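You operate a simulated robot arm through the tools that you are given. There is no shell and no other tool. Be economical: measure what you need, move in short steps, check, and stop when the job is done.

The job below is to be done with a simulated robot arm. You get a single attempt, and the scene is never put back.

JOB
Strap the orange pouch on to the folded boat.
Fine: lift it on to the wooden stand, slide it under both straps and pull both tight.

Only the result counts: the job must be done as asked and must still hold three seconds after the hand-in. Knocking over, shifting, dropping, spilling or breaking anything else fails it.

ROBOT AND FRAMES
A 7-joint arm with a fingered hand on a trunk, on a base that drives. Base frame: it is fixed to the floor where the robot stands at the start and does not move with it; the origin is under the middle of the robot, x ahead of it, y to its left, z up; the surface under the hand at the start is at about z = 1.03. Lengths are in m, angles in degrees, forces in N, time in s.
With the tool pointing down near the work surface it reaches from about 0.26 to 0.68 m from the robot's upright axis, wherever it stands. Its first joint turns from -69.0 to 172.0 degrees. Places, roughly: black tab on the folded boat's blue strap [0.3, 0.4, 1]; black tab on the folded boat's yellow strap [0.3, 0.3, 1]; top of the folded boat [0.5, 0.3, 1]; top of the wooden stand [0.5, -0.1, 1]. Payload 3.2 kg.
The TCP is the grasp point between the finger pads, 0.026 m short of the fingertips. In the tool frame z runs along the fingers and y along their closing line. The gripper opens to 0.088 m. The gripper's body begins 0.03 m behind the TCP. The gripper is a hand of 5 fingers: y runs from the thumb to the fingers, the wrist lies at [-0.016, -0.108, -0.172] in the tool frame, and closing takes about 1.5 s.
Orientation is that of the tool frame in the base frame, as a unit quaternion [w, x, y, z]. With the fingers straight down and the wrist toward the robot, the tool's x, y and z point along [0, 1, 0], [1, 0, 0] and [0, 0, -1] of the base frame.

CONTROLS
- The arm moves only by the tool move_arm. Its argument "series" is a list of rows, each a list of 6 numbers: the turn, a rotation vector about the base's x, y, z in units of 6 degrees (1.0 is 6 degrees), then the shift along the base's x, y, z in units of 25 mm (1.0 is 25 mm). In form: [[ax, ay, az, x, y, z], ...]. A call has 1 to 10 rows; each row shifts and turns the commanded pose from where the row before left it. "hand" is the finger opening in mm, from 0 to 88, set as the call begins (left out, the last holds). A call with a number of a shift or a turn outside -1 to 1 is refused whole. Each row takes 0.2 s and may step no farther than 0.05 m and 8.6 degrees from the row before; otherwise, or with a gripper value out of range, the whole call is refused. A pose out of reach is approached as far as the arm can. The call stops where the force on the tool passes 40 N (or 10 N more than at its start, if that is more) or the arm is blocked; 0.2 s more then pass. Each finger travels about 0.072 m/s and halts on what it meets, pressing with about 25 N; the grip force reading is that of the motor and also rises with nothing between the fingers. The clock runs only during rows and for 0.2 s after the last one: add rows that do not move to give the fingers time. The reply holds the time, the measured pose of the TCP, the force on the tool along the base axes, the opening and the grip force, in the units named above and with some noise, with the torque about the TCP (base axes, N m) and any sound that the robot's microphone picked up.
- Cameras (640 x 400 px; columns grow to the right, rows downward): "scene" is now at [0.1326, 0.0334, 1.4064]; the picture's right is [0.48, -0.88, 0.00], its down [-0.54, -0.30, -0.79] and it looks along [0.69, 0.38, -0.61] (base axes); focal length 214 px, centre (320, 200). "wrist" rides on the gripper at [0.067, -0.098, -0.117] in the tool frame; the picture's right is [-0.71, 0.33, -0.62], its down [-0.65, -0.65, 0.39] and it looks along [-0.28, 0.68, 0.68] (tool axes); focal length 234 px, centre (320, 200). There is no depth. A picture from a camera that has moved, and an enlarged one, comes with that camera's place and axes in the base frame and with its lens. The place of the scene camera against the robot may be out by one fixed shift of up to 0.018 m in any direction.
- capture(camera): a new picture of that camera. No time passes.
- slide_trunk(by): slides the trunk up (or, below 0, down) by that many m; the arm and the scene camera ride with it, the base frame stays. It gives what a move gives, with no picture.
- drive_base(legs): drives the robot by 1 to 6 legs, each [ahead, left, turn to the left] in m, m and degrees, along the robot's own axes; the way and the turn of a leg run together, so that a leg with both is an arc; at most 1.5 m and 180 degrees a leg. The arm and the cameras ride along, it lands a little off, and it stops where it bumps. It gives what a move gives.
- move_fingers(index, middle, ring, little, thumb_bend, thumb_turn): sets how far each is bent, from 0 (flat) to 1 (curled in); at 0.3 the hand is open as for a grip, at 0.7 the pads meet at the TCP. One left out holds its place. A second passes; each finger stops where it meets its share of the squeeze, and holds until it gets a number again. A gripper value or a shape takes the hand back. It gives what a move gives, with no picture; readings hold the bend of each and the force on index, middle, ring, little, thumb and palm. thumb_turn goes from beside the hand (0) to across from the fingers (1), as for a grip.
- set_grasp(shape): the hand has 5 fingers and takes this shape, open, in about a second: jaw (thumb against the fingers, like two jaws); tri (thumb and two fingers); tip (a fingertip pinch); poke (one finger out to press); point (the index stretched); flat (the hand flat); cup (the hand cupped); fist (a fist). The gripper value then closes the fingers along that shape, each until it touches; the sizes above hold for jaw. It gives what a move gives, with no picture.
- head_to(pan, tilt): turns the head with the scene camera to pan (to the left, within 86 degrees either way) and tilt (down, from -29 to 69), counted from straight ahead of the robot. It gives what a move gives.
- enlarge(camera, box): a new picture of the part [left, top, right, bottom] of that camera's present view, enlarged. No time passes.
- sign_off(): hands the job in; it is judged then, once.

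Go step by step. Nothing tells you exact positions but the pictures and the camera data: compare them with the known pose of the tool, close in by small moves and look again before you grip or let go. The budget is 120 turns and 98 pictures, counting those below and the enlarged ones. Unless the task says otherwise, let go and move clear before handing in, and close with one line.

The tools are called after ">>>" as name(argument=value, ...) on one line, values as JSON. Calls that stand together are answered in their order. move_arm: Moves the arm, as the interface text tells. Its arguments: {"type":"object","properties":{"series":{"type":"array"},"hand":{"type":"number"}},"required":["series"]} The other tools are called the same way: slide_trunk (by) slides the trunk up or down; set_grasp (shape) gives the hand a shape; move_fingers (index, middle, ring, little, thumb_bend, thumb_turn) moves the fingers one by one; drive_base (legs) drives the base; head_to (pan, tilt) turns the head that bears the scene camera; capture (camera) takes a picture; enlarge (camera, box) takes an enlarged picture of a part of a camera's view; sign_off () hands the job in.

At the start:

```text
time_s: 0.0
position: [0.3823, 0.0918, 1.3198]
ee_rot: [0.0, 0.707, 0.707, 0.0]
contact_force: [1.1, 0.1, 0.1]
torque: [0.03, -0.02, 0.01]
width: 0.0879
grip_force: 0.1
shape: jaw
bend: [0.3, 0.3, 0.3, 0.3, 0.3, 0.97]
finger forces: [0.0, 0.0, 0.1, 0.1, 0.1, 0.0]
trunk travel left (down, up): [-0.725, 0.115]
robot x, y, heading: [-0.003, -0.0048, -0.3]
head pan, tilt: [28.9, 37.7]
```

scene: 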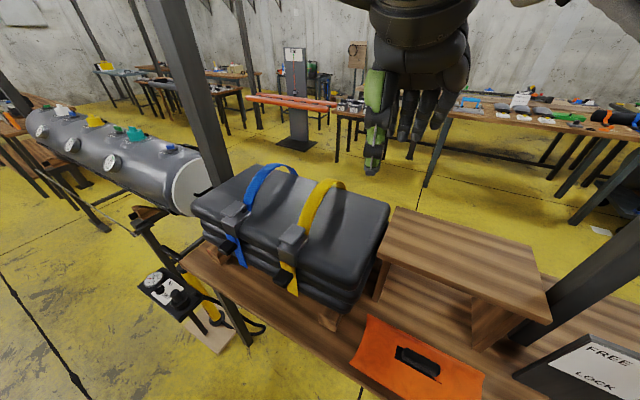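
wrist: 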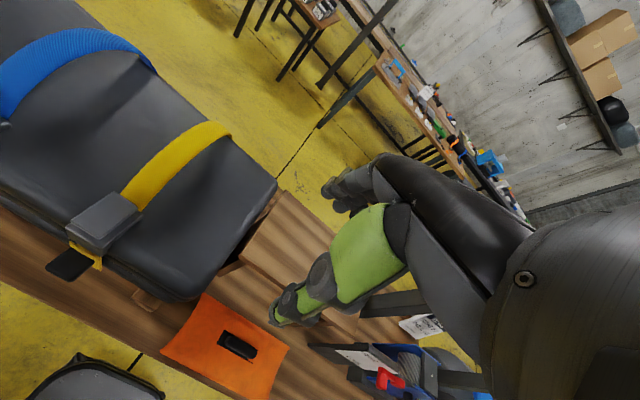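

I see the folded boat with a blue and a yellow strap arching over it, a wooden stand to its right, and the orange pouch with a black handle on the bench in front of the stand. First I look more closely at each of them.

>>> head_to(pan=0, tilt=60)

>>> capture(camera="scene")

>>> enlarge(camera="wrist", box=[0, 0, 320, 400])

```text
time_s: 0.9
position: [0.3823, 0.0907, 1.3204]
ee_rot: [0.0, 0.708, 0.707, 0.0]
contact_force: [-0.6, 0.1, 0.0]
torque: [0.02, -0.01, -0.02]
width: 0.0879
grip_force: 0.0
shape: jaw
bend: [0.3, 0.3, 0.3, 0.3, 0.3, 0.97]
finger forces: [0.0, 0.0, 0.0, 0.0, 0.0, 0.0]
trunk travel left (down, up): [-0.725, 0.115]
robot x, y, heading: [-0.002, 0.0035, -0.2]
head pan, tilt: [0.0, 60.0]
```

```text
95 pictures are left
camera scene: at [0.1235, -0.0082, 1.3762], right [0.0, -1.0, 0.0], down [-0.87, 0.0, -0.5], along [0.5, 0.0, -0.87], focal length 214 px, centre (320, 200)
```

scene: 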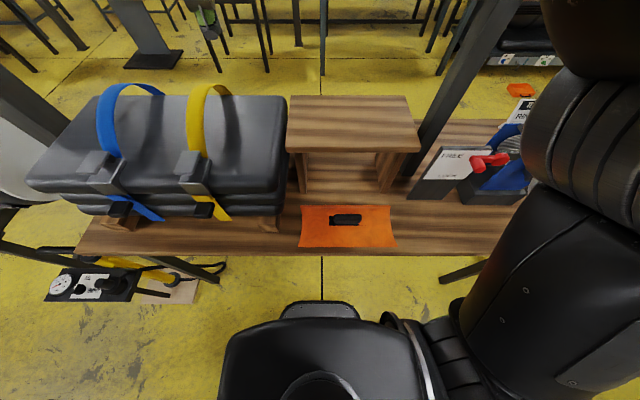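

```text
1.00 times, centred on (160, 200) of wrist (not enlarged: the box is as wide or as high as the picture)
camera zoom: at [0.284, 0.1575, 1.4369], right [0.33, -0.71, 0.62], down [-0.65, -0.65, -0.39], along [0.68, -0.28, -0.68], focal length 234 px, centre (480, 200)
```

zoom: 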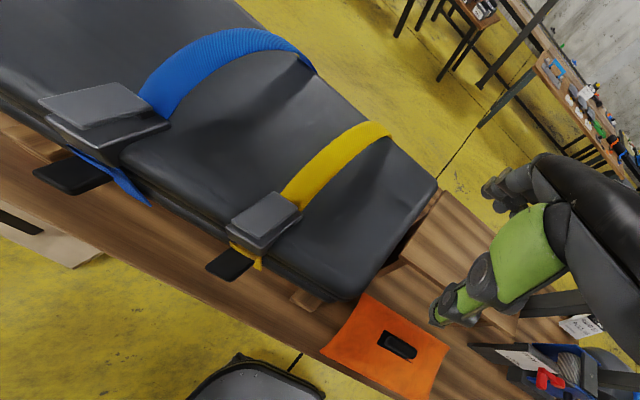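

The pouch handle triangulates to about [0.37, -0.08, 0.83], and the pouch is about 0.25 m long along y and 0.125 m deep along x. I enlarge the pouch, and the straps with their tabs.

>>> enlarge(camera="scene", box=[30, 70, 230, 230])

>>> enlarge(camera="scene", box=[260, 80, 440, 260])

>>> enlarge(camera="wrist", box=[0, 160, 300, 400])

```text
2.50 times, centred on (130, 150) of scene
camera zoom: at [0.1235, -0.0082, 1.3762], right [0.0, -1.0, 0.0], down [-0.87, 0.0, -0.5], along [0.5, 0.0, -0.87], focal length 536 px, centre (795, 325)
```

zoom: 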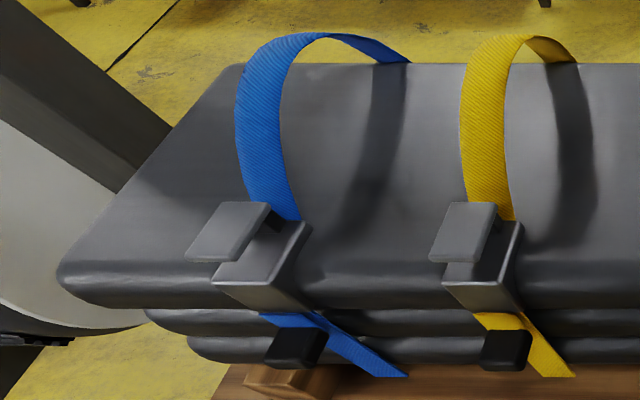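

```text
2.22 times, centred on (350, 170) of scene
camera zoom: at [0.1235, -0.0082, 1.3762], right [0.0, -1.0, 0.0], down [-0.87, 0.0, -0.5], along [0.5, 0.0, -0.87], focal length 477 px, centre (253, 267)
```

zoom: 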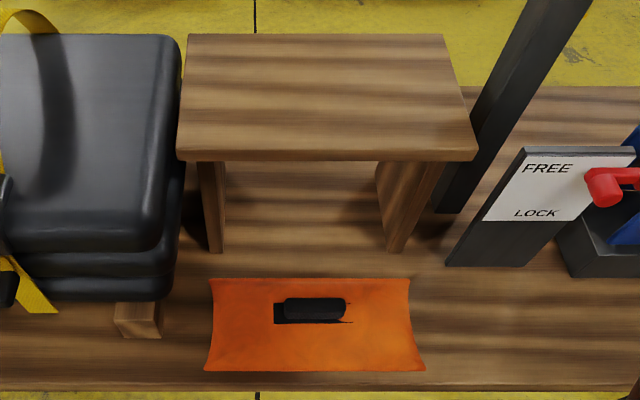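

```text
1.67 times, centred on (150, 280) of wrist
camera zoom: at [0.284, 0.1575, 1.4369], right [0.33, -0.71, 0.62], down [-0.65, -0.65, -0.39], along [0.68, -0.28, -0.68], focal length 390 px, centre (603, 67)
```

zoom: 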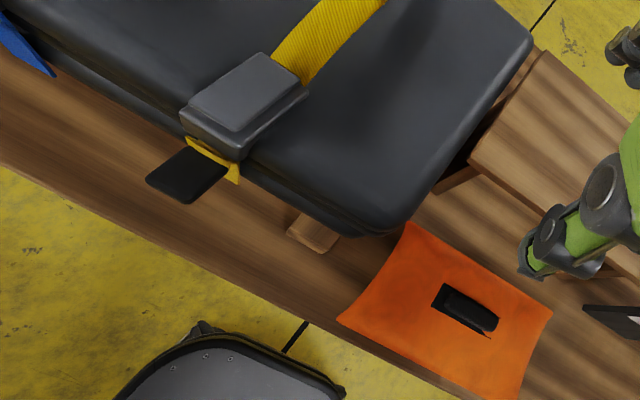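

The stand top comes out near z ≈ 0.995, with its front edge at x ≈ 0.475 and y running from 0.07 to -0.24. I move the open hand over the pouch handle and lower it partway.

>>> move_arm(series=[[0, 0, 0, -0.1, -1, -0.5], [0, 0, 0, -0.1, -1, -0.5], [0, 0, 0, -0.1, -1, -1], [0, 0, 0, -0.1, -1, -1], [0, 0, 0, -0.1, -1, -1], [0, 0, 0, 0, -1, -1], [0, 0, 0, 0, -0.8, -1], [0, 0, 0, 0, 0, -1], [0, 0, 0, 0, 0, -1], [0, 0, 0, 0, 0, -1]], hand=88)

>>> capture(camera="scene")

>>> capture(camera="wrist")

```text
time_s: 3.1
position: [0.3703, -0.0793, 1.0941]
ee_rot: [0.0, 0.707, 0.707, 0.0]
contact_force: [-1.4, -0.2, 0.4]
torque: [0.0, 0.01, 0.04]
width: 0.088
grip_force: 0.1
shape: jaw
bend: [0.3, 0.3, 0.3, 0.3, 0.3, 0.97]
finger forces: [0.0, 0.1, 0.1, 0.1, 0.1, 0.1]
trunk travel left (down, up): [-0.725, 0.115]
robot x, y, heading: [-0.0009, 0.0026, 0.3]
head pan, tilt: [0.0, 60.0]
```

```text
90 pictures are left
camera scene: at [0.1236, -0.0085, 1.3762], right [0.0, -1.0, 0.0], down [-0.87, 0.0, -0.5], along [0.5, 0.0, -0.87], focal length 214 px, centre (320, 200)
```

scene: 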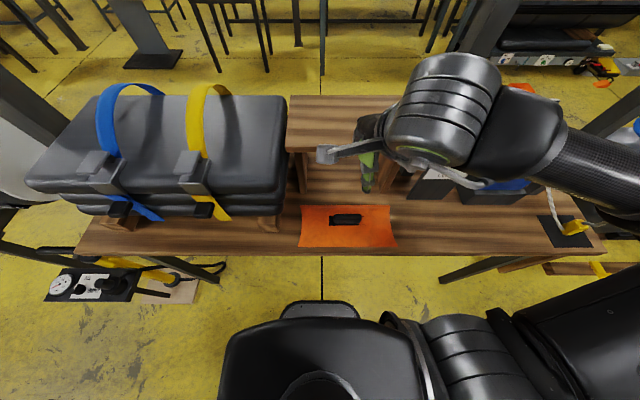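

```text
89 pictures are left
camera wrist: at [0.2721, -0.0129, 1.212], right [0.33, -0.71, 0.62], down [-0.65, -0.65, -0.39], along [0.68, -0.28, -0.68], focal length 234 px, centre (320, 200)
```

wrist: 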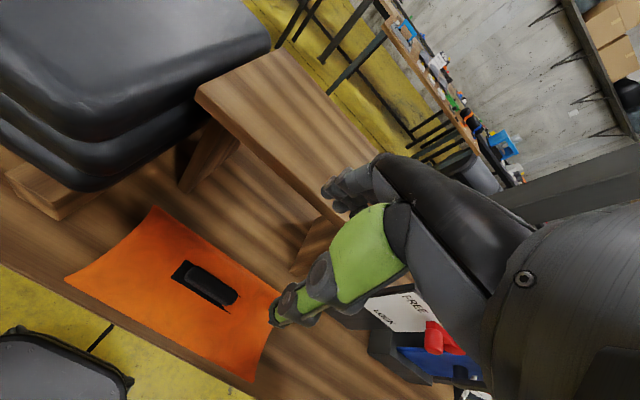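

The handle sits close to the line straight below the grasp point. I go down another 0.16 m and check.

>>> move_arm(series=[[0, 0, 0, 0, 0, -1], [0, 0, 0, 0, 0, -1], [0, 0, 0, 0, 0, -1], [0, 0, 0, 0, 0, -1], [0, 0, 0, 0, 0, -1], [0, 0, 0, 0, 0, -1], [0, 0, 0, 0, 0, -0.6]])

>>> capture(camera="scene")

>>> capture(camera="wrist")

```text
time_s: 4.7
position: [0.397, -0.0708, 0.938]
ee_rot: [0.0, 0.707, 0.707, 0.0]
contact_force: [-0.9, 0.3, -0.3]
torque: [-0.03, -0.01, 0.03]
width: 0.0878
grip_force: 0.1
shape: jaw
bend: [0.3, 0.3, 0.3, 0.3, 0.3, 0.97]
finger forces: [0.0, 0.0, 0.0, 0.0, 0.0, 0.0]
out of reach, approached as far as the arm can: row 3, 4, 5, 6
trunk travel left (down, up): [-0.725, 0.115]
robot x, y, heading: [0.0034, 0.0008, 0.2]
head pan, tilt: [0.0, 60.0]
```

```text
88 pictures are left
camera scene: at [0.1231, -0.0075, 1.3762], right [0.0, -1.0, 0.0], down [-0.87, 0.0, -0.5], along [0.5, 0.0, -0.87], focal length 214 px, centre (320, 200)
```

scene: 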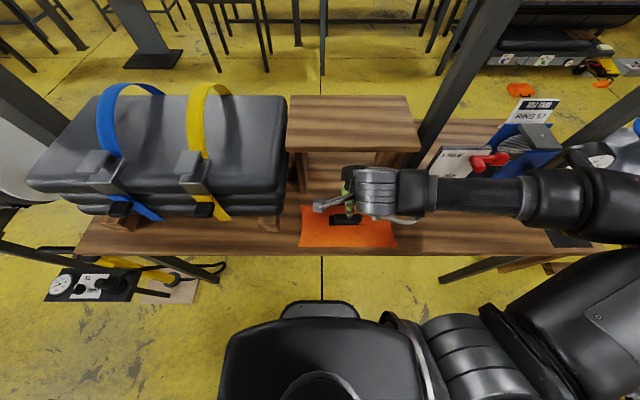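

```text
87 pictures are left
camera wrist: at [0.299, -0.0036, 1.0552], right [0.33, -0.71, 0.62], down [-0.65, -0.65, -0.39], along [0.68, -0.28, -0.68], focal length 234 px, centre (320, 200)
```

wrist: 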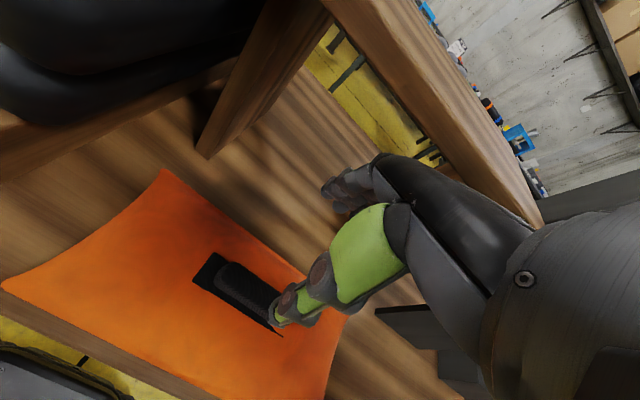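

The arm hits its reach limit here, since the handle is too close and low for this trunk height. I back up a little, re-centre in x, then lower the trunk instead.

>>> move_arm(series=[[0, 0, 0, -0.5, -0.2, 1], [0, 0, 0, -0.5, -0.2, 1], [0, 0, 0, 0, 0, 1], [0, 0, 0, 0, 0, 1]])

>>> slide_trunk(by=-0.12)

>>> capture(camera="scene")

>>> capture(camera="wrist")

```text
time_s: 5.7
position: [0.3884, -0.0751, 1.0427]
ee_rot: [0.0, 0.707, 0.707, 0.0]
contact_force: [0.0, 0.3, -0.2]
torque: [-0.01, 0.0, 0.03]
width: 0.0878
grip_force: 0.1
shape: jaw
bend: [0.3, 0.3, 0.3, 0.3, 0.3, 0.97]
finger forces: [0.0, 0.1, 0.0, 0.0, 0.0, 0.1]
out of reach, approached as far as the arm can: row 1, 2
trunk travel left (down, up): [-0.725, 0.115]
robot x, y, heading: [0.003, 0.0003, 0.0]
head pan, tilt: [0.0, 60.0]
```

```text
time_s: 7.2
position: [0.3891, -0.0761, 0.9226]
ee_rot: [0.0, 0.707, 0.707, 0.0]
contact_force: [-0.1, 0.0, 1.5]
torque: [-0.04, 0.0, -0.03]
width: 0.0876
grip_force: 0.1
shape: jaw
bend: [0.3, 0.3, 0.3, 0.3, 0.3, 0.97]
finger forces: [0.0, 0.0, 0.0, 0.1, 0.0, 0.0]
trunk travel left (down, up): [-0.605, 0.235]
robot x, y, heading: [-0.0017, -0.0009, 0.2]
head pan, tilt: [0.0, 60.0]
```

```text
86 pictures are left
camera scene: at [0.1234, -0.0083, 1.2562], right [0.0, -1.0, 0.0], down [-0.87, 0.0, -0.5], along [0.5, 0.0, -0.87], focal length 214 px, centre (320, 200)
```

scene: 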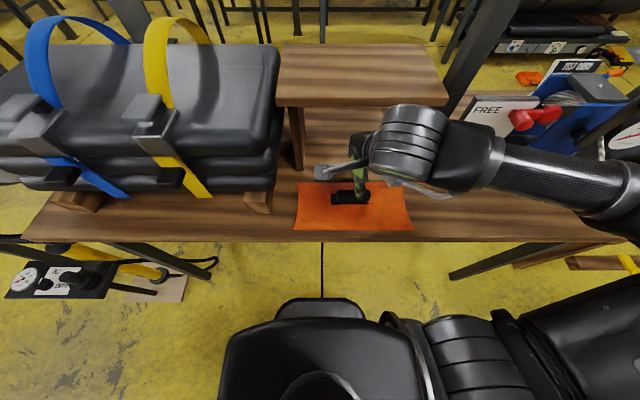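

```text
85 pictures are left
camera wrist: at [0.2906, -0.0095, 1.0395], right [0.33, -0.71, 0.62], down [-0.65, -0.65, -0.39], along [0.68, -0.28, -0.68], focal length 234 px, centre (320, 200)
```

wrist: 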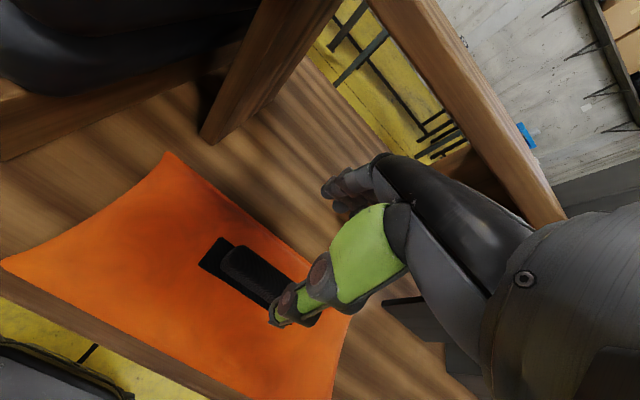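

The wrist picture puts the handle at about [0.367, -0.074], so I shift back 22 mm in x and go lower.

>>> move_arm(series=[[0, 0, 0, -0.45, 0.05, 0], [0, 0, 0, -0.45, 0.05, 0], [0, 0, 0, 0, 0, -0.6], [0, 0, 0, 0, 0, -0.6], [0, 0, 0, 0, 0, 0]])

>>> enlarge(camera="scene", box=[280, 140, 440, 240])

>>> capture(camera="wrist")

```text
time_s: 8.4
position: [0.3775, -0.0688, 0.8981]
ee_rot: [-0.001, 0.708, 0.706, 0.0]
contact_force: [-0.1, -0.3, 0.4]
torque: [0.0, -0.02, 0.0]
width: 0.0876
grip_force: 0.1
shape: jaw
bend: [0.3, 0.3, 0.3, 0.3, 0.3, 0.97]
finger forces: [0.1, 0.1, 0.0, 0.0, 0.0, 0.0]
out of reach, approached as far as the arm can: row 3, 4
trunk travel left (down, up): [-0.605, 0.235]
robot x, y, heading: [0.0011, -0.0016, -0.0]
head pan, tilt: [0.0, 60.0]
```

```text
4.00 times, centred on (360, 190) of scene
camera zoom: at [0.1234, -0.0084, 1.2562], right [0.0, -1.0, 0.0], down [-0.87, 0.0, -0.5], along [0.5, 0.0, -0.87], focal length 858 px, centre (160, 240)
```

zoom: 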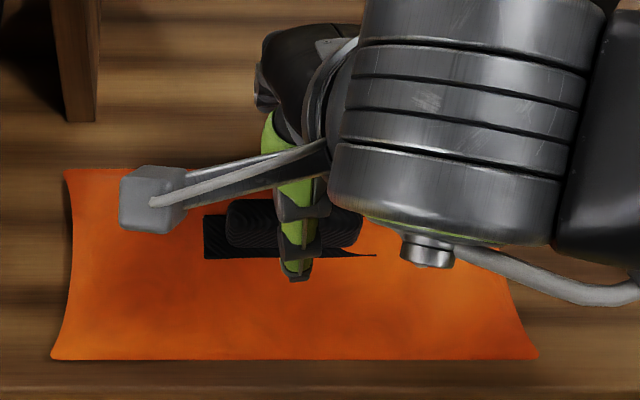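

```text
83 pictures are left
camera wrist: at [0.2797, -0.003, 1.0148], right [0.33, -0.71, 0.62], down [-0.65, -0.65, -0.39], along [0.68, -0.28, -0.68], focal length 234 px, centre (320, 200)
```

wrist: 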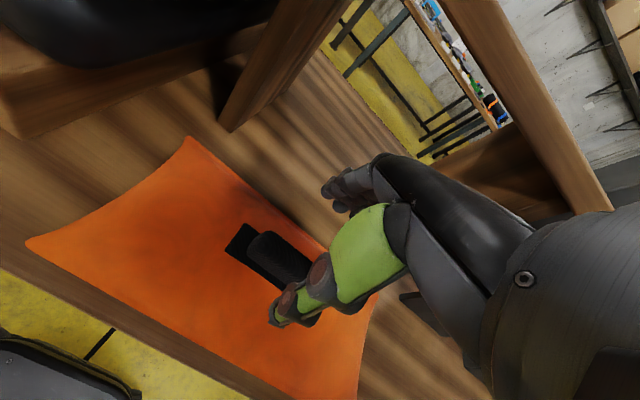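

The limit moves with the trunk, so I raise the arm a bit and lower the trunk another 0.1 m.

>>> move_arm(series=[[0, 0, 0, -0.3, -0.1, 1], [0, 0, 0, -0.1, -0.1, 1], [0, 0, 0, 0, 0, 0.6]])

>>> slide_trunk(by=-0.1)

>>> enlarge(camera="scene", box=[280, 120, 440, 220])

>>> capture(camera="wrist")

```text
time_s: 9.2
position: [0.3668, -0.0732, 0.9632]
ee_rot: [-0.001, 0.707, 0.707, 0.0]
contact_force: [0.1, 0.6, 0.2]
torque: [-0.01, 0.0, 0.01]
width: 0.0881
grip_force: 0.0
shape: jaw
bend: [0.3, 0.3, 0.3, 0.3, 0.3, 0.97]
finger forces: [0.0, 0.0, 0.1, 0.0, 0.1, 0.0]
trunk travel left (down, up): [-0.605, 0.235]
robot x, y, heading: [0.0021, -0.0005, 0.1]
head pan, tilt: [0.0, 60.0]
```

```text
time_s: 10.6
position: [0.3674, -0.074, 0.8621]
ee_rot: [0.0, 0.707, 0.707, 0.0]
contact_force: [0.4, -0.1, 0.1]
torque: [-0.02, 0.0, 0.04]
width: 0.0879
grip_force: 0.2
shape: jaw
bend: [0.3, 0.3, 0.3, 0.3, 0.3, 0.97]
finger forces: [0.1, 0.0, 0.1, 0.0, 0.0, 0.0]
trunk travel left (down, up): [-0.505, 0.335]
robot x, y, heading: [0.0019, -0.0001, -0.0]
head pan, tilt: [0.0, 60.0]
```

```text
4.00 times, centred on (360, 170) of scene
camera zoom: at [0.1234, -0.0083, 1.1562], right [0.0, -1.0, 0.0], down [-0.87, 0.0, -0.5], along [0.5, 0.0, -0.87], focal length 858 px, centre (160, 320)
```

zoom: 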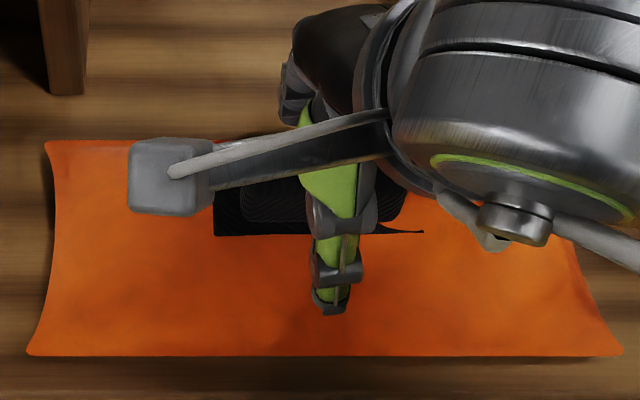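

```text
81 pictures are left
camera wrist: at [0.2693, -0.0081, 0.9799], right [0.33, -0.71, 0.62], down [-0.65, -0.65, -0.39], along [0.68, -0.28, -0.68], focal length 234 px, centre (320, 200)
```

wrist: 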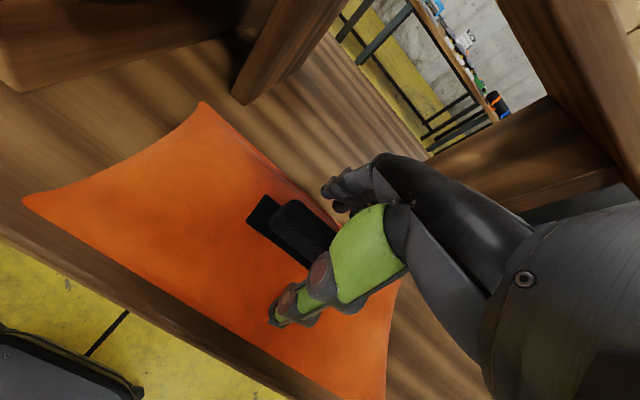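

The hand is centred on the handle with the thumb in front of it and the fingers behind. I lower slowly until the fingertips are near the pouch, then close.

>>> move_arm(series=[[0, 0, 0, 0, 0, -0.2], [0, 0, 0, 0, 0, -0.2], [0, 0, 0, 0, 0, -0.2], [0, 0, 0, 0, 0, 0]])

>>> capture(camera="wrist")

>>> enlarge(camera="scene", box=[280, 120, 440, 220])

```text
time_s: 11.2
position: [0.3716, -0.075, 0.8589]
ee_rot: [0.004, 0.71, 0.705, 0.013]
contact_force: [1.5, 0.3, 12.1]
torque: [0.06, 0.68, 0.01]
width: 0.088
grip_force: 0.1
shape: jaw
bend: [0.3, 0.3, 0.3, 0.3, 0.27, 0.97]
finger forces: [0.0, 0.1, 0.0, 0.0, 11.3, 0.0]
trunk travel left (down, up): [-0.505, 0.335]
robot x, y, heading: [0.0023, -0.0007, -0.1]
head pan, tilt: [0.0, 60.0]
stopped in row 3: the force on the tool passed its limit at 45 N (the readings are from after the stop); the commanded pose is now the measured one
```

```text
80 pictures are left
camera wrist: at [0.2709, -0.009, 0.9758], right [0.31, -0.72, 0.62], down [-0.65, -0.64, -0.41], along [0.69, -0.28, -0.67], focal length 234 px, centre (320, 200)
```

wrist: 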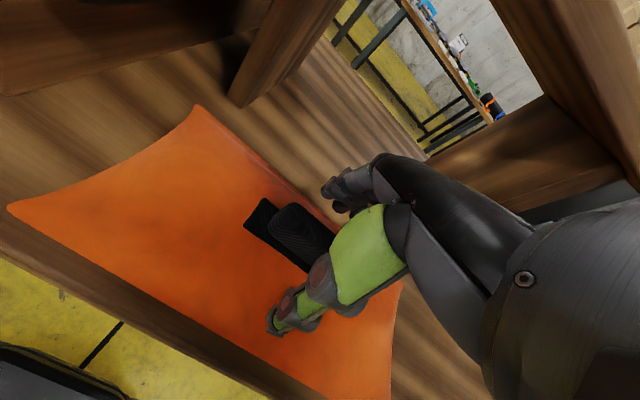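

```text
4.00 times, centred on (360, 170) of scene
camera zoom: at [0.1231, -0.0085, 1.1562], right [0.0, -1.0, 0.0], down [-0.87, 0.0, -0.5], along [0.5, 0.0, -0.87], focal length 858 px, centre (160, 320)
```

zoom: 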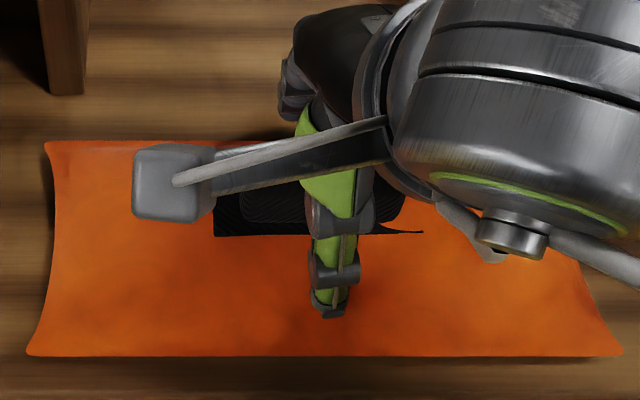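

The thumb tip touched the pouch, so I raise 4 mm and close on the handle.

>>> move_arm(series=[[0, 0, 0, 0, 0, 0.16], [0, 0, 0, 0, 0, 0], [0, 0, 0, 0, 0, 0], [0, 0, 0, 0, 0, 0], [0, 0, 0, 0, 0, 0], [0, 0, 0, 0, 0, 0], [0, 0, 0, 0, 0, 0], [0, 0, 0, 0, 0, 0]], hand=0)

>>> capture(camera="wrist")

>>> enlarge(camera="scene", box=[280, 120, 440, 220])

```text
time_s: 13.0
position: [0.3705, -0.0748, 0.8623]
ee_rot: [0.003, 0.708, 0.706, 0.01]
contact_force: [-2.1, 1.0, 2.0]
torque: [0.0, 0.22, -0.11]
width: 0.0257
grip_force: 25.8
shape: jaw
bend: [0.7, 0.75, 0.71, 0.7, 0.02, 1.0]
finger forces: [15.9, 0.1, 1.7, 0.1, 22.5, 0.0]
trunk travel left (down, up): [-0.505, 0.335]
robot x, y, heading: [-0.0041, 0.0018, 0.1]
head pan, tilt: [0.0, 60.0]
```

```text
78 pictures are left
camera wrist: at [0.2705, -0.0087, 0.9787], right [0.32, -0.71, 0.62], down [-0.65, -0.64, -0.41], along [0.69, -0.28, -0.67], focal length 234 px, centre (320, 200)
```

wrist: 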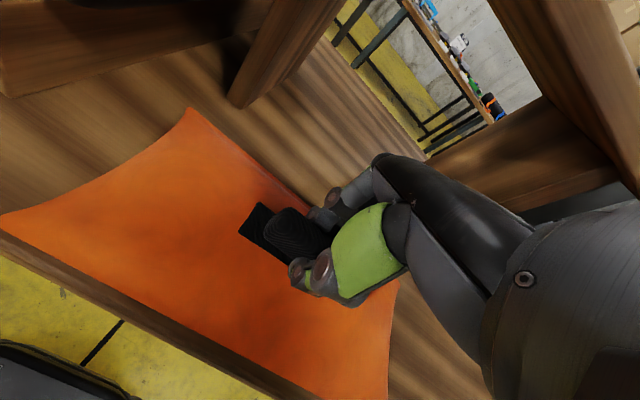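

```text
4.00 times, centred on (360, 170) of scene
camera zoom: at [0.1229, -0.0082, 1.1562], right [0.0, -1.0, 0.0], down [-0.87, 0.0, -0.5], along [0.5, 0.0, -0.87], focal length 858 px, centre (160, 320)
```

zoom: 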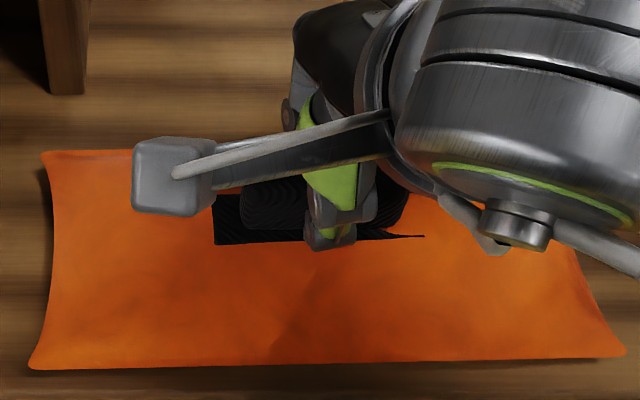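

The handle is gripped at 26 mm width. I lift a little with the trunk and check the hold.

>>> slide_trunk(by=0.06)

>>> capture(camera="scene")

>>> capture(camera="wrist")

```text
time_s: 14.0
position: [0.3722, -0.0755, 0.923]
ee_rot: [0.003, 0.709, 0.706, 0.008]
contact_force: [-0.1, -0.7, -2.5]
torque: [0.01, -0.03, -0.01]
width: 0.025
grip_force: 24.9
shape: jaw
bend: [0.7, 0.75, 0.71, 0.7, 0.04, 1.0]
finger forces: [14.6, 0.1, 3.0, 0.1, 17.8, 0.0]
trunk travel left (down, up): [-0.565, 0.275]
robot x, y, heading: [0.0014, -0.0026, 0.2]
head pan, tilt: [0.0, 60.0]
```

```text
76 pictures are left
camera scene: at [0.1241, -0.0086, 1.2161], right [0.0, -1.0, 0.0], down [-0.87, 0.0, -0.5], along [0.5, 0.0, -0.87], focal length 214 px, centre (320, 200)
```

scene: 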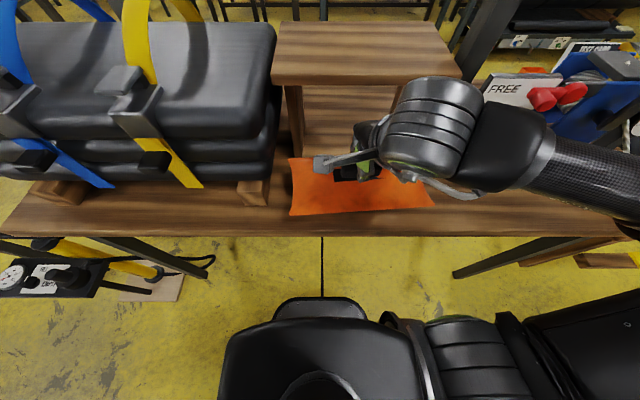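

```text
75 pictures are left
camera wrist: at [0.2715, -0.0091, 1.0384], right [0.32, -0.71, 0.62], down [-0.65, -0.64, -0.41], along [0.69, -0.28, -0.67], focal length 234 px, centre (320, 200)
```

wrist: 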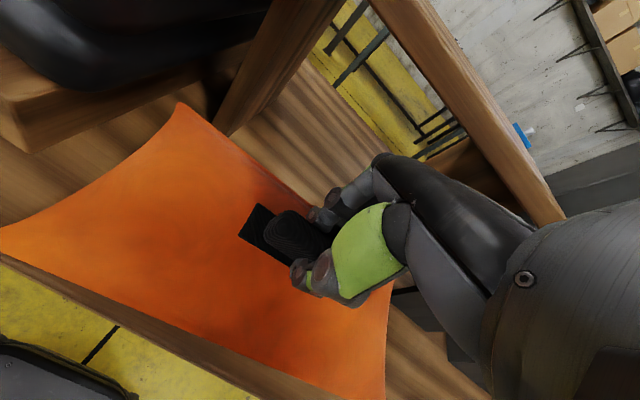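

The pouch hangs level and secure. I shift slightly away from the boat and raise the trunk well above the stand top.

>>> move_arm(series=[[0, 0, 0, 0, -0.5, 0.2], [0, 0, 0, 0, -0.5, 0.2]])

>>> slide_trunk(by=0.2)

>>> capture(camera="scene")

>>> capture(camera="wrist")

```text
time_s: 14.6
position: [0.3725, -0.1003, 0.9347]
ee_rot: [0.004, 0.708, 0.706, 0.011]
contact_force: [0.5, -0.6, -3.3]
torque: [-0.01, -0.01, 0.01]
width: 0.0251
grip_force: 25.3
shape: jaw
bend: [0.7, 0.75, 0.71, 0.7, 0.04, 1.0]
finger forces: [14.6, 0.0, 2.9, 0.1, 17.7, 0.0]
trunk travel left (down, up): [-0.565, 0.275]
robot x, y, heading: [-0.0018, 0.0008, -0.1]
head pan, tilt: [0.0, 60.0]
```

```text
time_s: 16.8
position: [0.372, -0.0997, 1.1331]
ee_rot: [0.003, 0.708, 0.706, 0.01]
contact_force: [0.5, -0.6, -3.2]
torque: [0.01, -0.05, -0.01]
width: 0.0248
grip_force: 24.4
shape: jaw
bend: [0.7, 0.75, 0.71, 0.7, 0.04, 1.0]
finger forces: [14.7, 0.0, 3.1, 0.1, 17.6, 0.0]
trunk travel left (down, up): [-0.765, 0.075]
robot x, y, heading: [0.004, 0.002, 0.1]
head pan, tilt: [0.0, 60.0]
```

```text
74 pictures are left
camera scene: at [0.124, -0.0086, 1.4161], right [0.0, -1.0, 0.0], down [-0.87, 0.0, -0.5], along [0.5, 0.0, -0.87], focal length 214 px, centre (320, 200)
```

scene: 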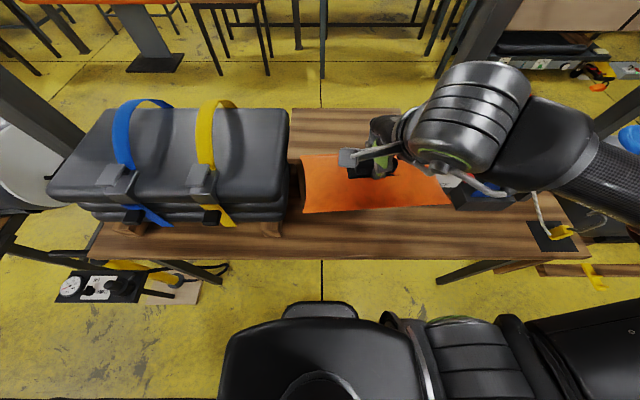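

```text
73 pictures are left
camera wrist: at [0.2713, -0.0341, 1.2484], right [0.32, -0.71, 0.62], down [-0.65, -0.64, -0.41], along [0.69, -0.28, -0.67], focal length 234 px, centre (320, 200)
```

wrist: 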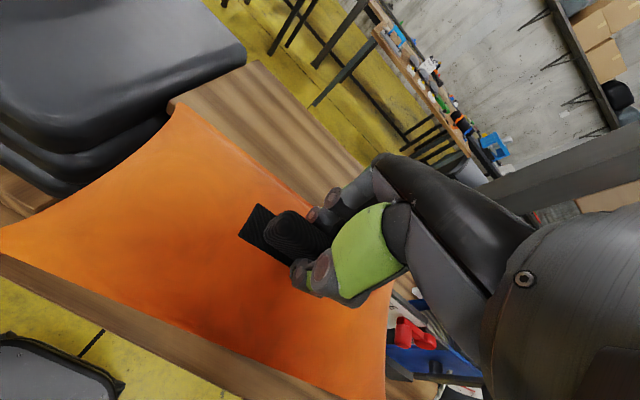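

The pouch is above the stand height. I move it forward over the stand to x ≈ 0.548 and look.

>>> move_arm(series=[[0, 0, 0, 1, 0, 0], [0, 0, 0, 1, 0, 0], [0, 0, 0, 1, 0, 0], [0, 0, 0, 1, 0, 0], [0, 0, 0, 1, 0, 0], [0, 0, 0, 1, 0, 0], [0, 0, 0, 1, 0, 0], [0, 0, 0, 0, 0, 0]])

>>> capture(camera="scene")

>>> capture(camera="wrist")

```text
time_s: 18.6
position: [0.5456, -0.1002, 1.1322]
ee_rot: [0.004, 0.708, 0.706, 0.01]
contact_force: [-0.2, -0.2, -3.1]
torque: [0.02, -0.05, 0.02]
width: 0.0248
grip_force: 25.1
shape: jaw
bend: [0.7, 0.75, 0.71, 0.7, 0.04, 1.0]
finger forces: [14.5, 0.1, 3.1, 0.2, 17.9, 0.0]
trunk travel left (down, up): [-0.765, 0.075]
robot x, y, heading: [-0.0009, 0.0018, -0.1]
head pan, tilt: [0.0, 60.0]
```

```text
72 pictures are left
camera scene: at [0.1233, -0.0088, 1.4162], right [0.0, -1.0, 0.0], down [-0.87, 0.0, -0.5], along [0.5, 0.0, -0.87], focal length 214 px, centre (320, 200)
```

scene: 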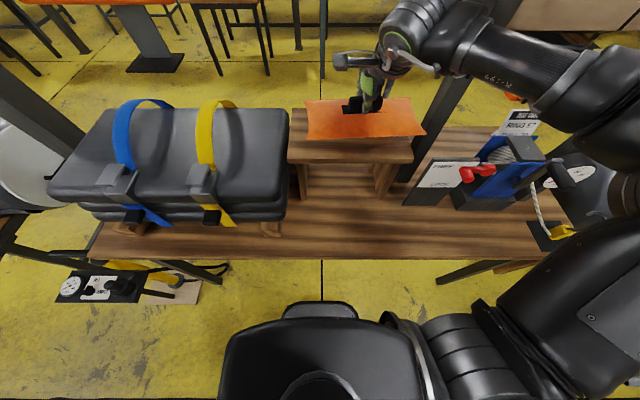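

```text
71 pictures are left
camera wrist: at [0.4459, -0.034, 1.2485], right [0.32, -0.71, 0.62], down [-0.65, -0.64, -0.41], along [0.69, -0.28, -0.67], focal length 234 px, centre (320, 200)
```

wrist: 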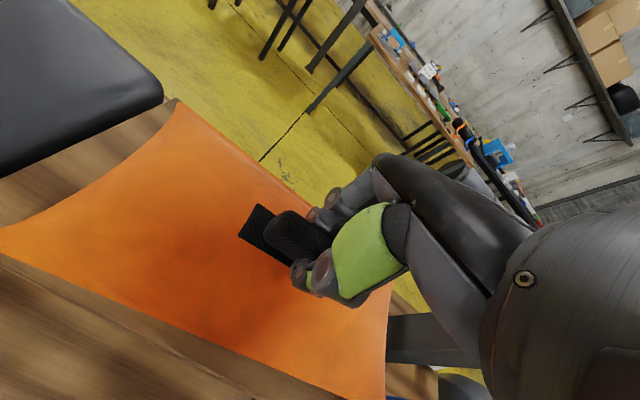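

The pouch is over the middle of the stand. I lower it in small steps until it rests.

>>> move_arm(series=[[0, 0, 0, 0, 0, -0.5], [0, 0, 0, 0, 0, -0.5], [0, 0, 0, 0, 0, -0.5], [0, 0, 0, 0, 0, -0.5], [0, 0, 0, 0, 0, -0.4], [0, 0, 0, 0, 0, -0.3], [0, 0, 0, 0, 0, 0]])

>>> capture(camera="wrist")

>>> enlarge(camera="scene", box=[260, 80, 440, 200])

```text
time_s: 19.7
position: [0.5468, -0.099, 1.094]
ee_rot: [0.012, 0.709, 0.705, 0.026]
contact_force: [-7.0, -1.8, 15.4]
torque: [-0.03, 0.71, -0.02]
width: 0.026
grip_force: 25.0
shape: jaw
bend: [0.7, 0.75, 0.71, 0.7, 0.0, 1.0]
finger forces: [13.7, 0.0, 2.2, 0.0, 45.1, 0.0]
trunk travel left (down, up): [-0.765, 0.075]
robot x, y, heading: [-0.0006, -0.0004, -0.0]
head pan, tilt: [0.0, 60.0]
stopped in row 5: the force on the tool passed its limit at 45 N (the readings are from after the stop); the commanded pose is now the measured one
```

```text
70 pictures are left
camera wrist: at [0.4432, -0.0343, 1.206], right [0.29, -0.72, 0.63], down [-0.63, -0.64, -0.44], along [0.71, -0.27, -0.65], focal length 234 px, centre (320, 200)
```

wrist: 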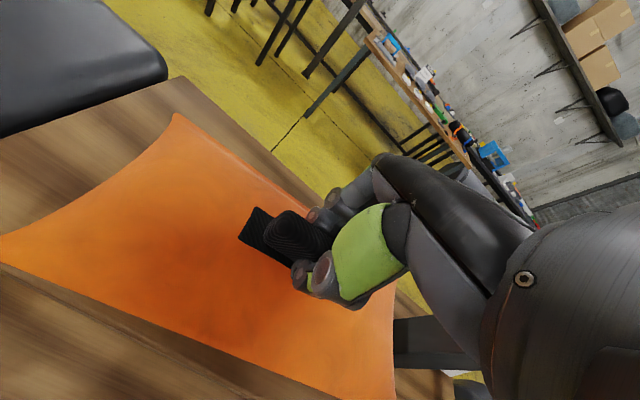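

```text
3.33 times, centred on (350, 140) of scene
camera zoom: at [0.1194, -0.0088, 1.4166], right [0.0, -1.0, 0.0], down [-0.86, 0.0, -0.5], along [0.5, 0.0, -0.86], focal length 715 px, centre (220, 400)
```

zoom: 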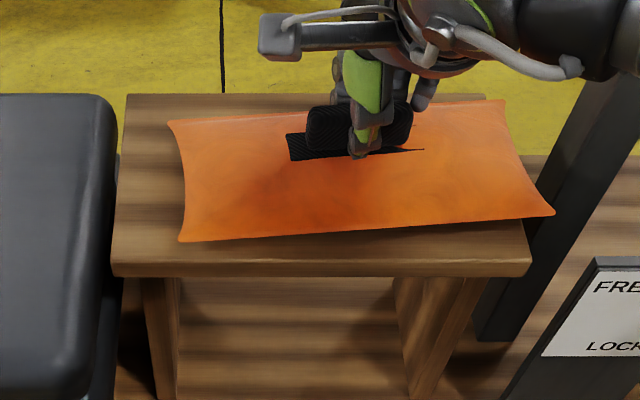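

The pouch touched the stand, with the hand tilted about 3° by the press. I back off slightly, level the hand and lower gently again.

>>> move_arm(series=[[-0.18, 0.5, 0, 0, 0, 0.3], [0, 0, 0, 0, 0, 0], [0, 0, 0, 0, 0, -0.15], [0, 0, 0, 0, 0, -0.1], [0, 0, 0, 0, 0, 0]])

>>> enlarge(camera="scene", box=[260, 80, 440, 200])

```text
time_s: 20.9
position: [0.5501, -0.0992, 1.0928]
ee_rot: [-0.001, 0.709, 0.705, 0.0]
contact_force: [3.0, -0.9, 15.4]
torque: [-0.05, 0.23, -0.01]
width: 0.0253
grip_force: 24.5
shape: jaw
bend: [0.7, 0.75, 0.71, 0.7, 0.02, 1.0]
finger forces: [18.4, 0.0, 3.7, 0.1, 25.4, 0.0]
trunk travel left (down, up): [-0.765, 0.075]
robot x, y, heading: [0.0002, -0.0006, -0.0]
head pan, tilt: [0.0, 60.0]
```

```text
3.33 times, centred on (350, 140) of scene
camera zoom: at [0.122, -0.0085, 1.4165], right [0.0, -1.0, 0.0], down [-0.87, 0.0, -0.5], along [0.5, 0.0, -0.87], focal length 715 px, centre (220, 400)
```

zoom: 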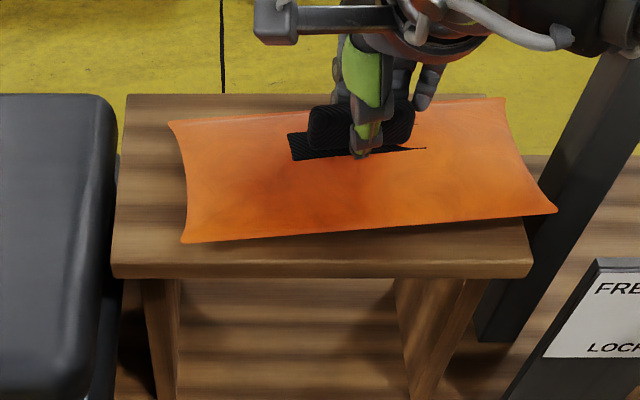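

The pouch sits yawed about 6°, with its right end farther away. I lift 15 mm, yaw back, and carry it left toward the boat while keeping it over the stand.

>>> move_arm(series=[[0, 0, 0, 0, 0, 0.6], [0, 0, -0.5, 0, 0.5, 0], [0, 0, -0.5, 0, 0.5, 0], [0, 0, 0, 0, 1, 0], [0, 0, 0, 0, 1, 0], [0, 0, 0, 0, 0, 0]])

>>> capture(camera="scene")

>>> capture(camera="wrist")

```text
time_s: 22.3
position: [0.5508, -0.0248, 1.1039]
ee_rot: [-0.003, 0.745, 0.667, -0.004]
contact_force: [0.8, -0.4, -2.7]
torque: [0.01, -0.03, 0.01]
width: 0.0246
grip_force: 24.6
shape: jaw
bend: [0.7, 0.75, 0.71, 0.7, 0.04, 1.0]
finger forces: [15.0, 0.0, 3.0, 0.0, 18.0, 0.1]
trunk travel left (down, up): [-0.765, 0.075]
robot x, y, heading: [-0.0011, 0.0004, 0.1]
head pan, tilt: [0.0, 60.0]
```

```text
67 pictures are left
camera scene: at [0.124, -0.0095, 1.4161], right [0.0, -1.0, 0.0], down [-0.87, 0.0, -0.5], along [0.5, 0.0, -0.87], focal length 214 px, centre (320, 200)
```

scene: 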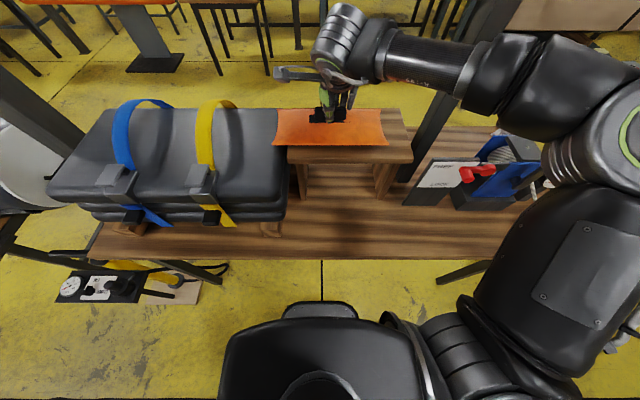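

```text
66 pictures are left
camera wrist: at [0.4614, 0.0519, 1.2209], right [0.26, -0.74, 0.62], down [-0.72, -0.57, -0.38], along [0.64, -0.35, -0.68], focal length 234 px, centre (320, 200)
```

wrist: 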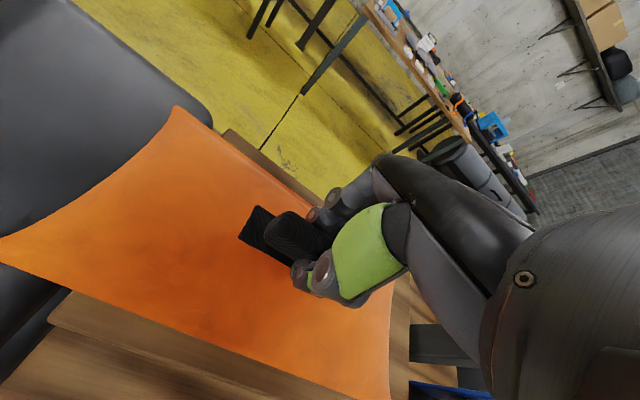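

The pouch is now square and its left edge is just over the boat. I check the strap openings before feeding it in.

>>> enlarge(camera="scene", box=[80, 70, 400, 240])

>>> move_arm(series=[[0, 0, 0, 0, 1, 0], [0, 0, 0, 0, 1, 0], [0, 0, 0, 0, 0.8, 0], [0, 0, 0, 0, 0, 0]])

>>> enlarge(camera="scene", box=[80, 70, 400, 240])

>>> capture(camera="wrist")

```text
2.00 times, centred on (240, 155) of scene
camera zoom: at [0.124, -0.0095, 1.4161], right [0.0, -1.0, 0.0], down [-0.87, 0.0, -0.5], along [0.5, 0.0, -0.87], focal length 429 px, centre (480, 290)
```

zoom: 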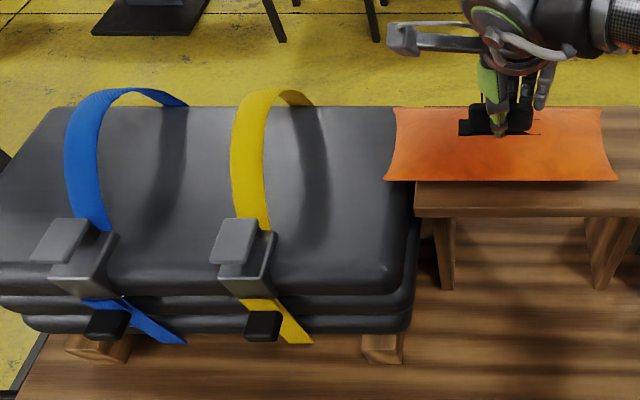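

```text
time_s: 23.3
position: [0.5505, 0.0459, 1.1031]
ee_rot: [-0.003, 0.745, 0.667, -0.004]
contact_force: [-0.3, -0.2, -2.3]
torque: [0.01, 0.0, 0.05]
width: 0.0249
grip_force: 25.4
shape: jaw
bend: [0.7, 0.75, 0.71, 0.7, 0.04, 1.0]
finger forces: [14.9, 0.1, 3.1, 0.0, 18.0, 0.0]
trunk travel left (down, up): [-0.765, 0.075]
robot x, y, heading: [-0.0029, -0.001, -0.2]
head pan, tilt: [0.0, 60.0]
```

```text
2.00 times, centred on (240, 155) of scene
camera zoom: at [0.1241, -0.009, 1.4161], right [0.0, -1.0, 0.0], down [-0.87, 0.0, -0.5], along [0.5, 0.0, -0.87], focal length 429 px, centre (480, 290)
```

zoom: 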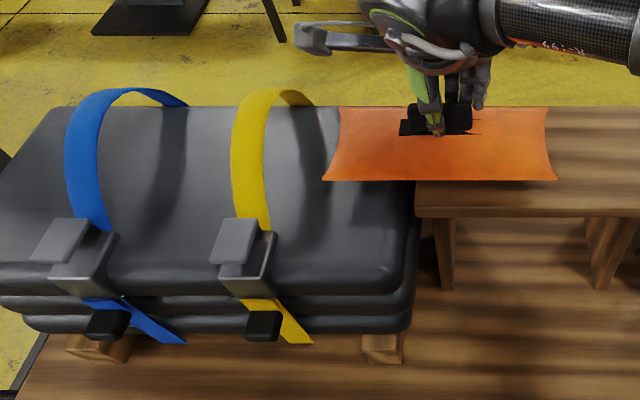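

```text
63 pictures are left
camera wrist: at [0.4616, 0.1226, 1.221], right [0.26, -0.74, 0.62], down [-0.72, -0.57, -0.38], along [0.64, -0.35, -0.68], focal length 234 px, centre (320, 200)
```

wrist: 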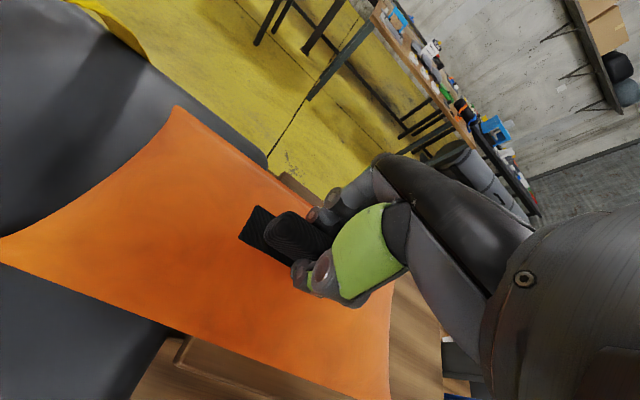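

The strap arch spans roughly x 0.43–0.63 and peaks at z ≈ 1.13, with the yellow strap at y ≈ 0.235. I nudge x by -8 mm to centre the pouch and feed its left end under the yellow strap.

>>> move_arm(series=[[0, 0, 0, -0.16, 0.6, -0.1], [0, 0, 0, -0.16, 0.6, -0.1], [0, 0, 0, 0, 0.7, 0], [0, 0, 0, 0, 0.7, 0], [0, 0, 0, 0, 0.6, 0], [0, 0, 0, 0, 0, 0]])

>>> enlarge(camera="scene", box=[80, 70, 400, 240])

>>> capture(camera="wrist")

```text
time_s: 24.7
position: [0.5436, 0.1256, 1.1]
ee_rot: [-0.003, 0.745, 0.667, -0.004]
contact_force: [-0.8, -0.8, -3.1]
torque: [-0.03, -0.06, 0.02]
width: 0.025
grip_force: 25.4
shape: jaw
bend: [0.7, 0.75, 0.71, 0.7, 0.04, 1.0]
finger forces: [14.8, 0.0, 3.0, 0.0, 17.9, 0.0]
trunk travel left (down, up): [-0.765, 0.075]
robot x, y, heading: [0.0003, 0.0006, 0.0]
head pan, tilt: [0.0, 60.0]
```

```text
2.00 times, centred on (240, 155) of scene
camera zoom: at [0.1241, -0.0088, 1.4161], right [0.0, -1.0, 0.0], down [-0.87, 0.0, -0.5], along [0.5, 0.0, -0.87], focal length 429 px, centre (480, 290)
```

zoom: 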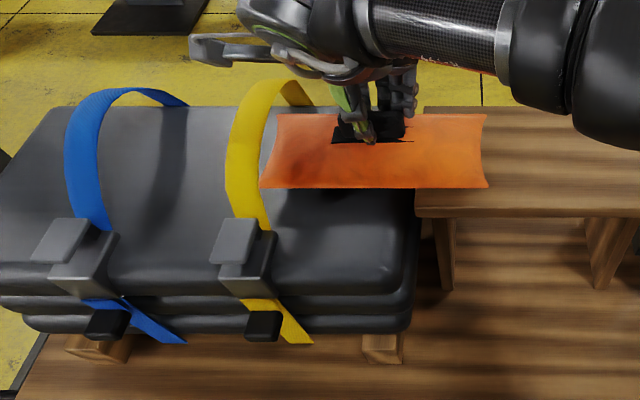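

```text
61 pictures are left
camera wrist: at [0.4534, 0.2024, 1.2168], right [0.26, -0.74, 0.62], down [-0.72, -0.57, -0.38], along [0.64, -0.35, -0.68], focal length 234 px, centre (320, 200)
```

wrist: 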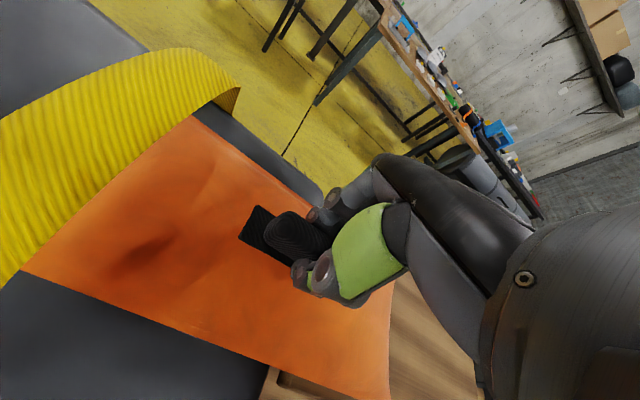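

The pouch's left edge is right at the yellow strap. I zoom in to see whether it goes under or is pushing the strap.

>>> enlarge(camera="scene", box=[170, 100, 270, 200])

>>> enlarge(camera="wrist", box=[0, 20, 280, 300])

```text
4.00 times, centred on (220, 150) of scene
camera zoom: at [0.1241, -0.0088, 1.4161], right [0.0, -1.0, 0.0], down [-0.87, 0.0, -0.5], along [0.5, 0.0, -0.87], focal length 858 px, centre (720, 400)
```

zoom: 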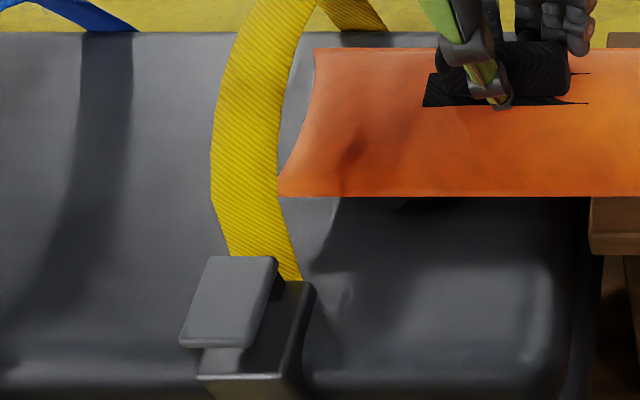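

```text
1.43 times, centred on (140, 160) of wrist
camera zoom: at [0.4534, 0.2024, 1.2168], right [0.26, -0.74, 0.62], down [-0.72, -0.57, -0.38], along [0.64, -0.35, -0.68], focal length 334 px, centre (577, 257)
```

zoom: 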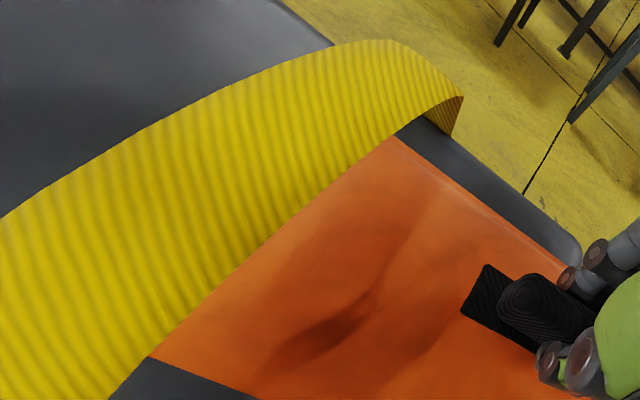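

The front-left corner seems to be nudging the strap because I carry the pouch too high. I back out 30 mm, lower it on to the boat, and look again.

>>> move_arm(series=[[0, 0, 0, 0, -1, 0], [0, 0, 0, 0, -0.2, 0], [0, 0, 0, 0, 0, -0.15], [0, 0, 0, 0, 0, -0.15], [0, 0, 0, 0, 0, 0]])

>>> enlarge(camera="scene", box=[150, 90, 310, 210])

```text
time_s: 25.9
position: [0.5429, 0.0961, 1.0919]
ee_rot: [-0.002, 0.745, 0.667, -0.001]
contact_force: [0.7, 0.2, 4.3]
torque: [-0.03, 0.0, 0.0]
width: 0.0247
grip_force: 25.2
shape: jaw
bend: [0.7, 0.75, 0.71, 0.7, 0.04, 1.0]
finger forces: [16.0, 0.0, 3.7, 0.0, 18.3, 0.0]
trunk travel left (down, up): [-0.765, 0.075]
robot x, y, heading: [-0.0031, 0.0019, -0.0]
head pan, tilt: [0.0, 60.0]
```

```text
3.33 times, centred on (230, 150) of scene
camera zoom: at [0.1234, -0.0083, 1.4163], right [0.0, -1.0, 0.0], down [-0.87, 0.0, -0.5], along [0.5, 0.0, -0.87], focal length 715 px, centre (620, 367)
```

zoom: 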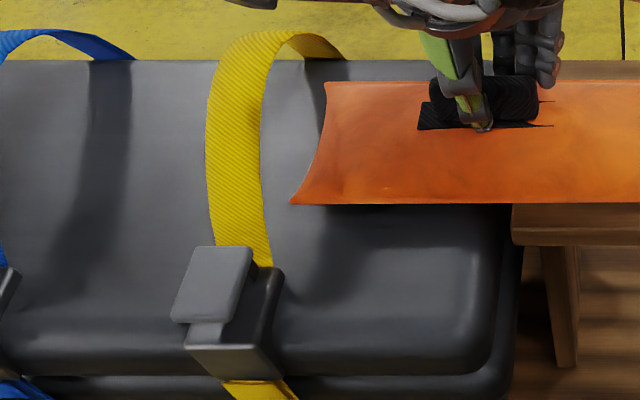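

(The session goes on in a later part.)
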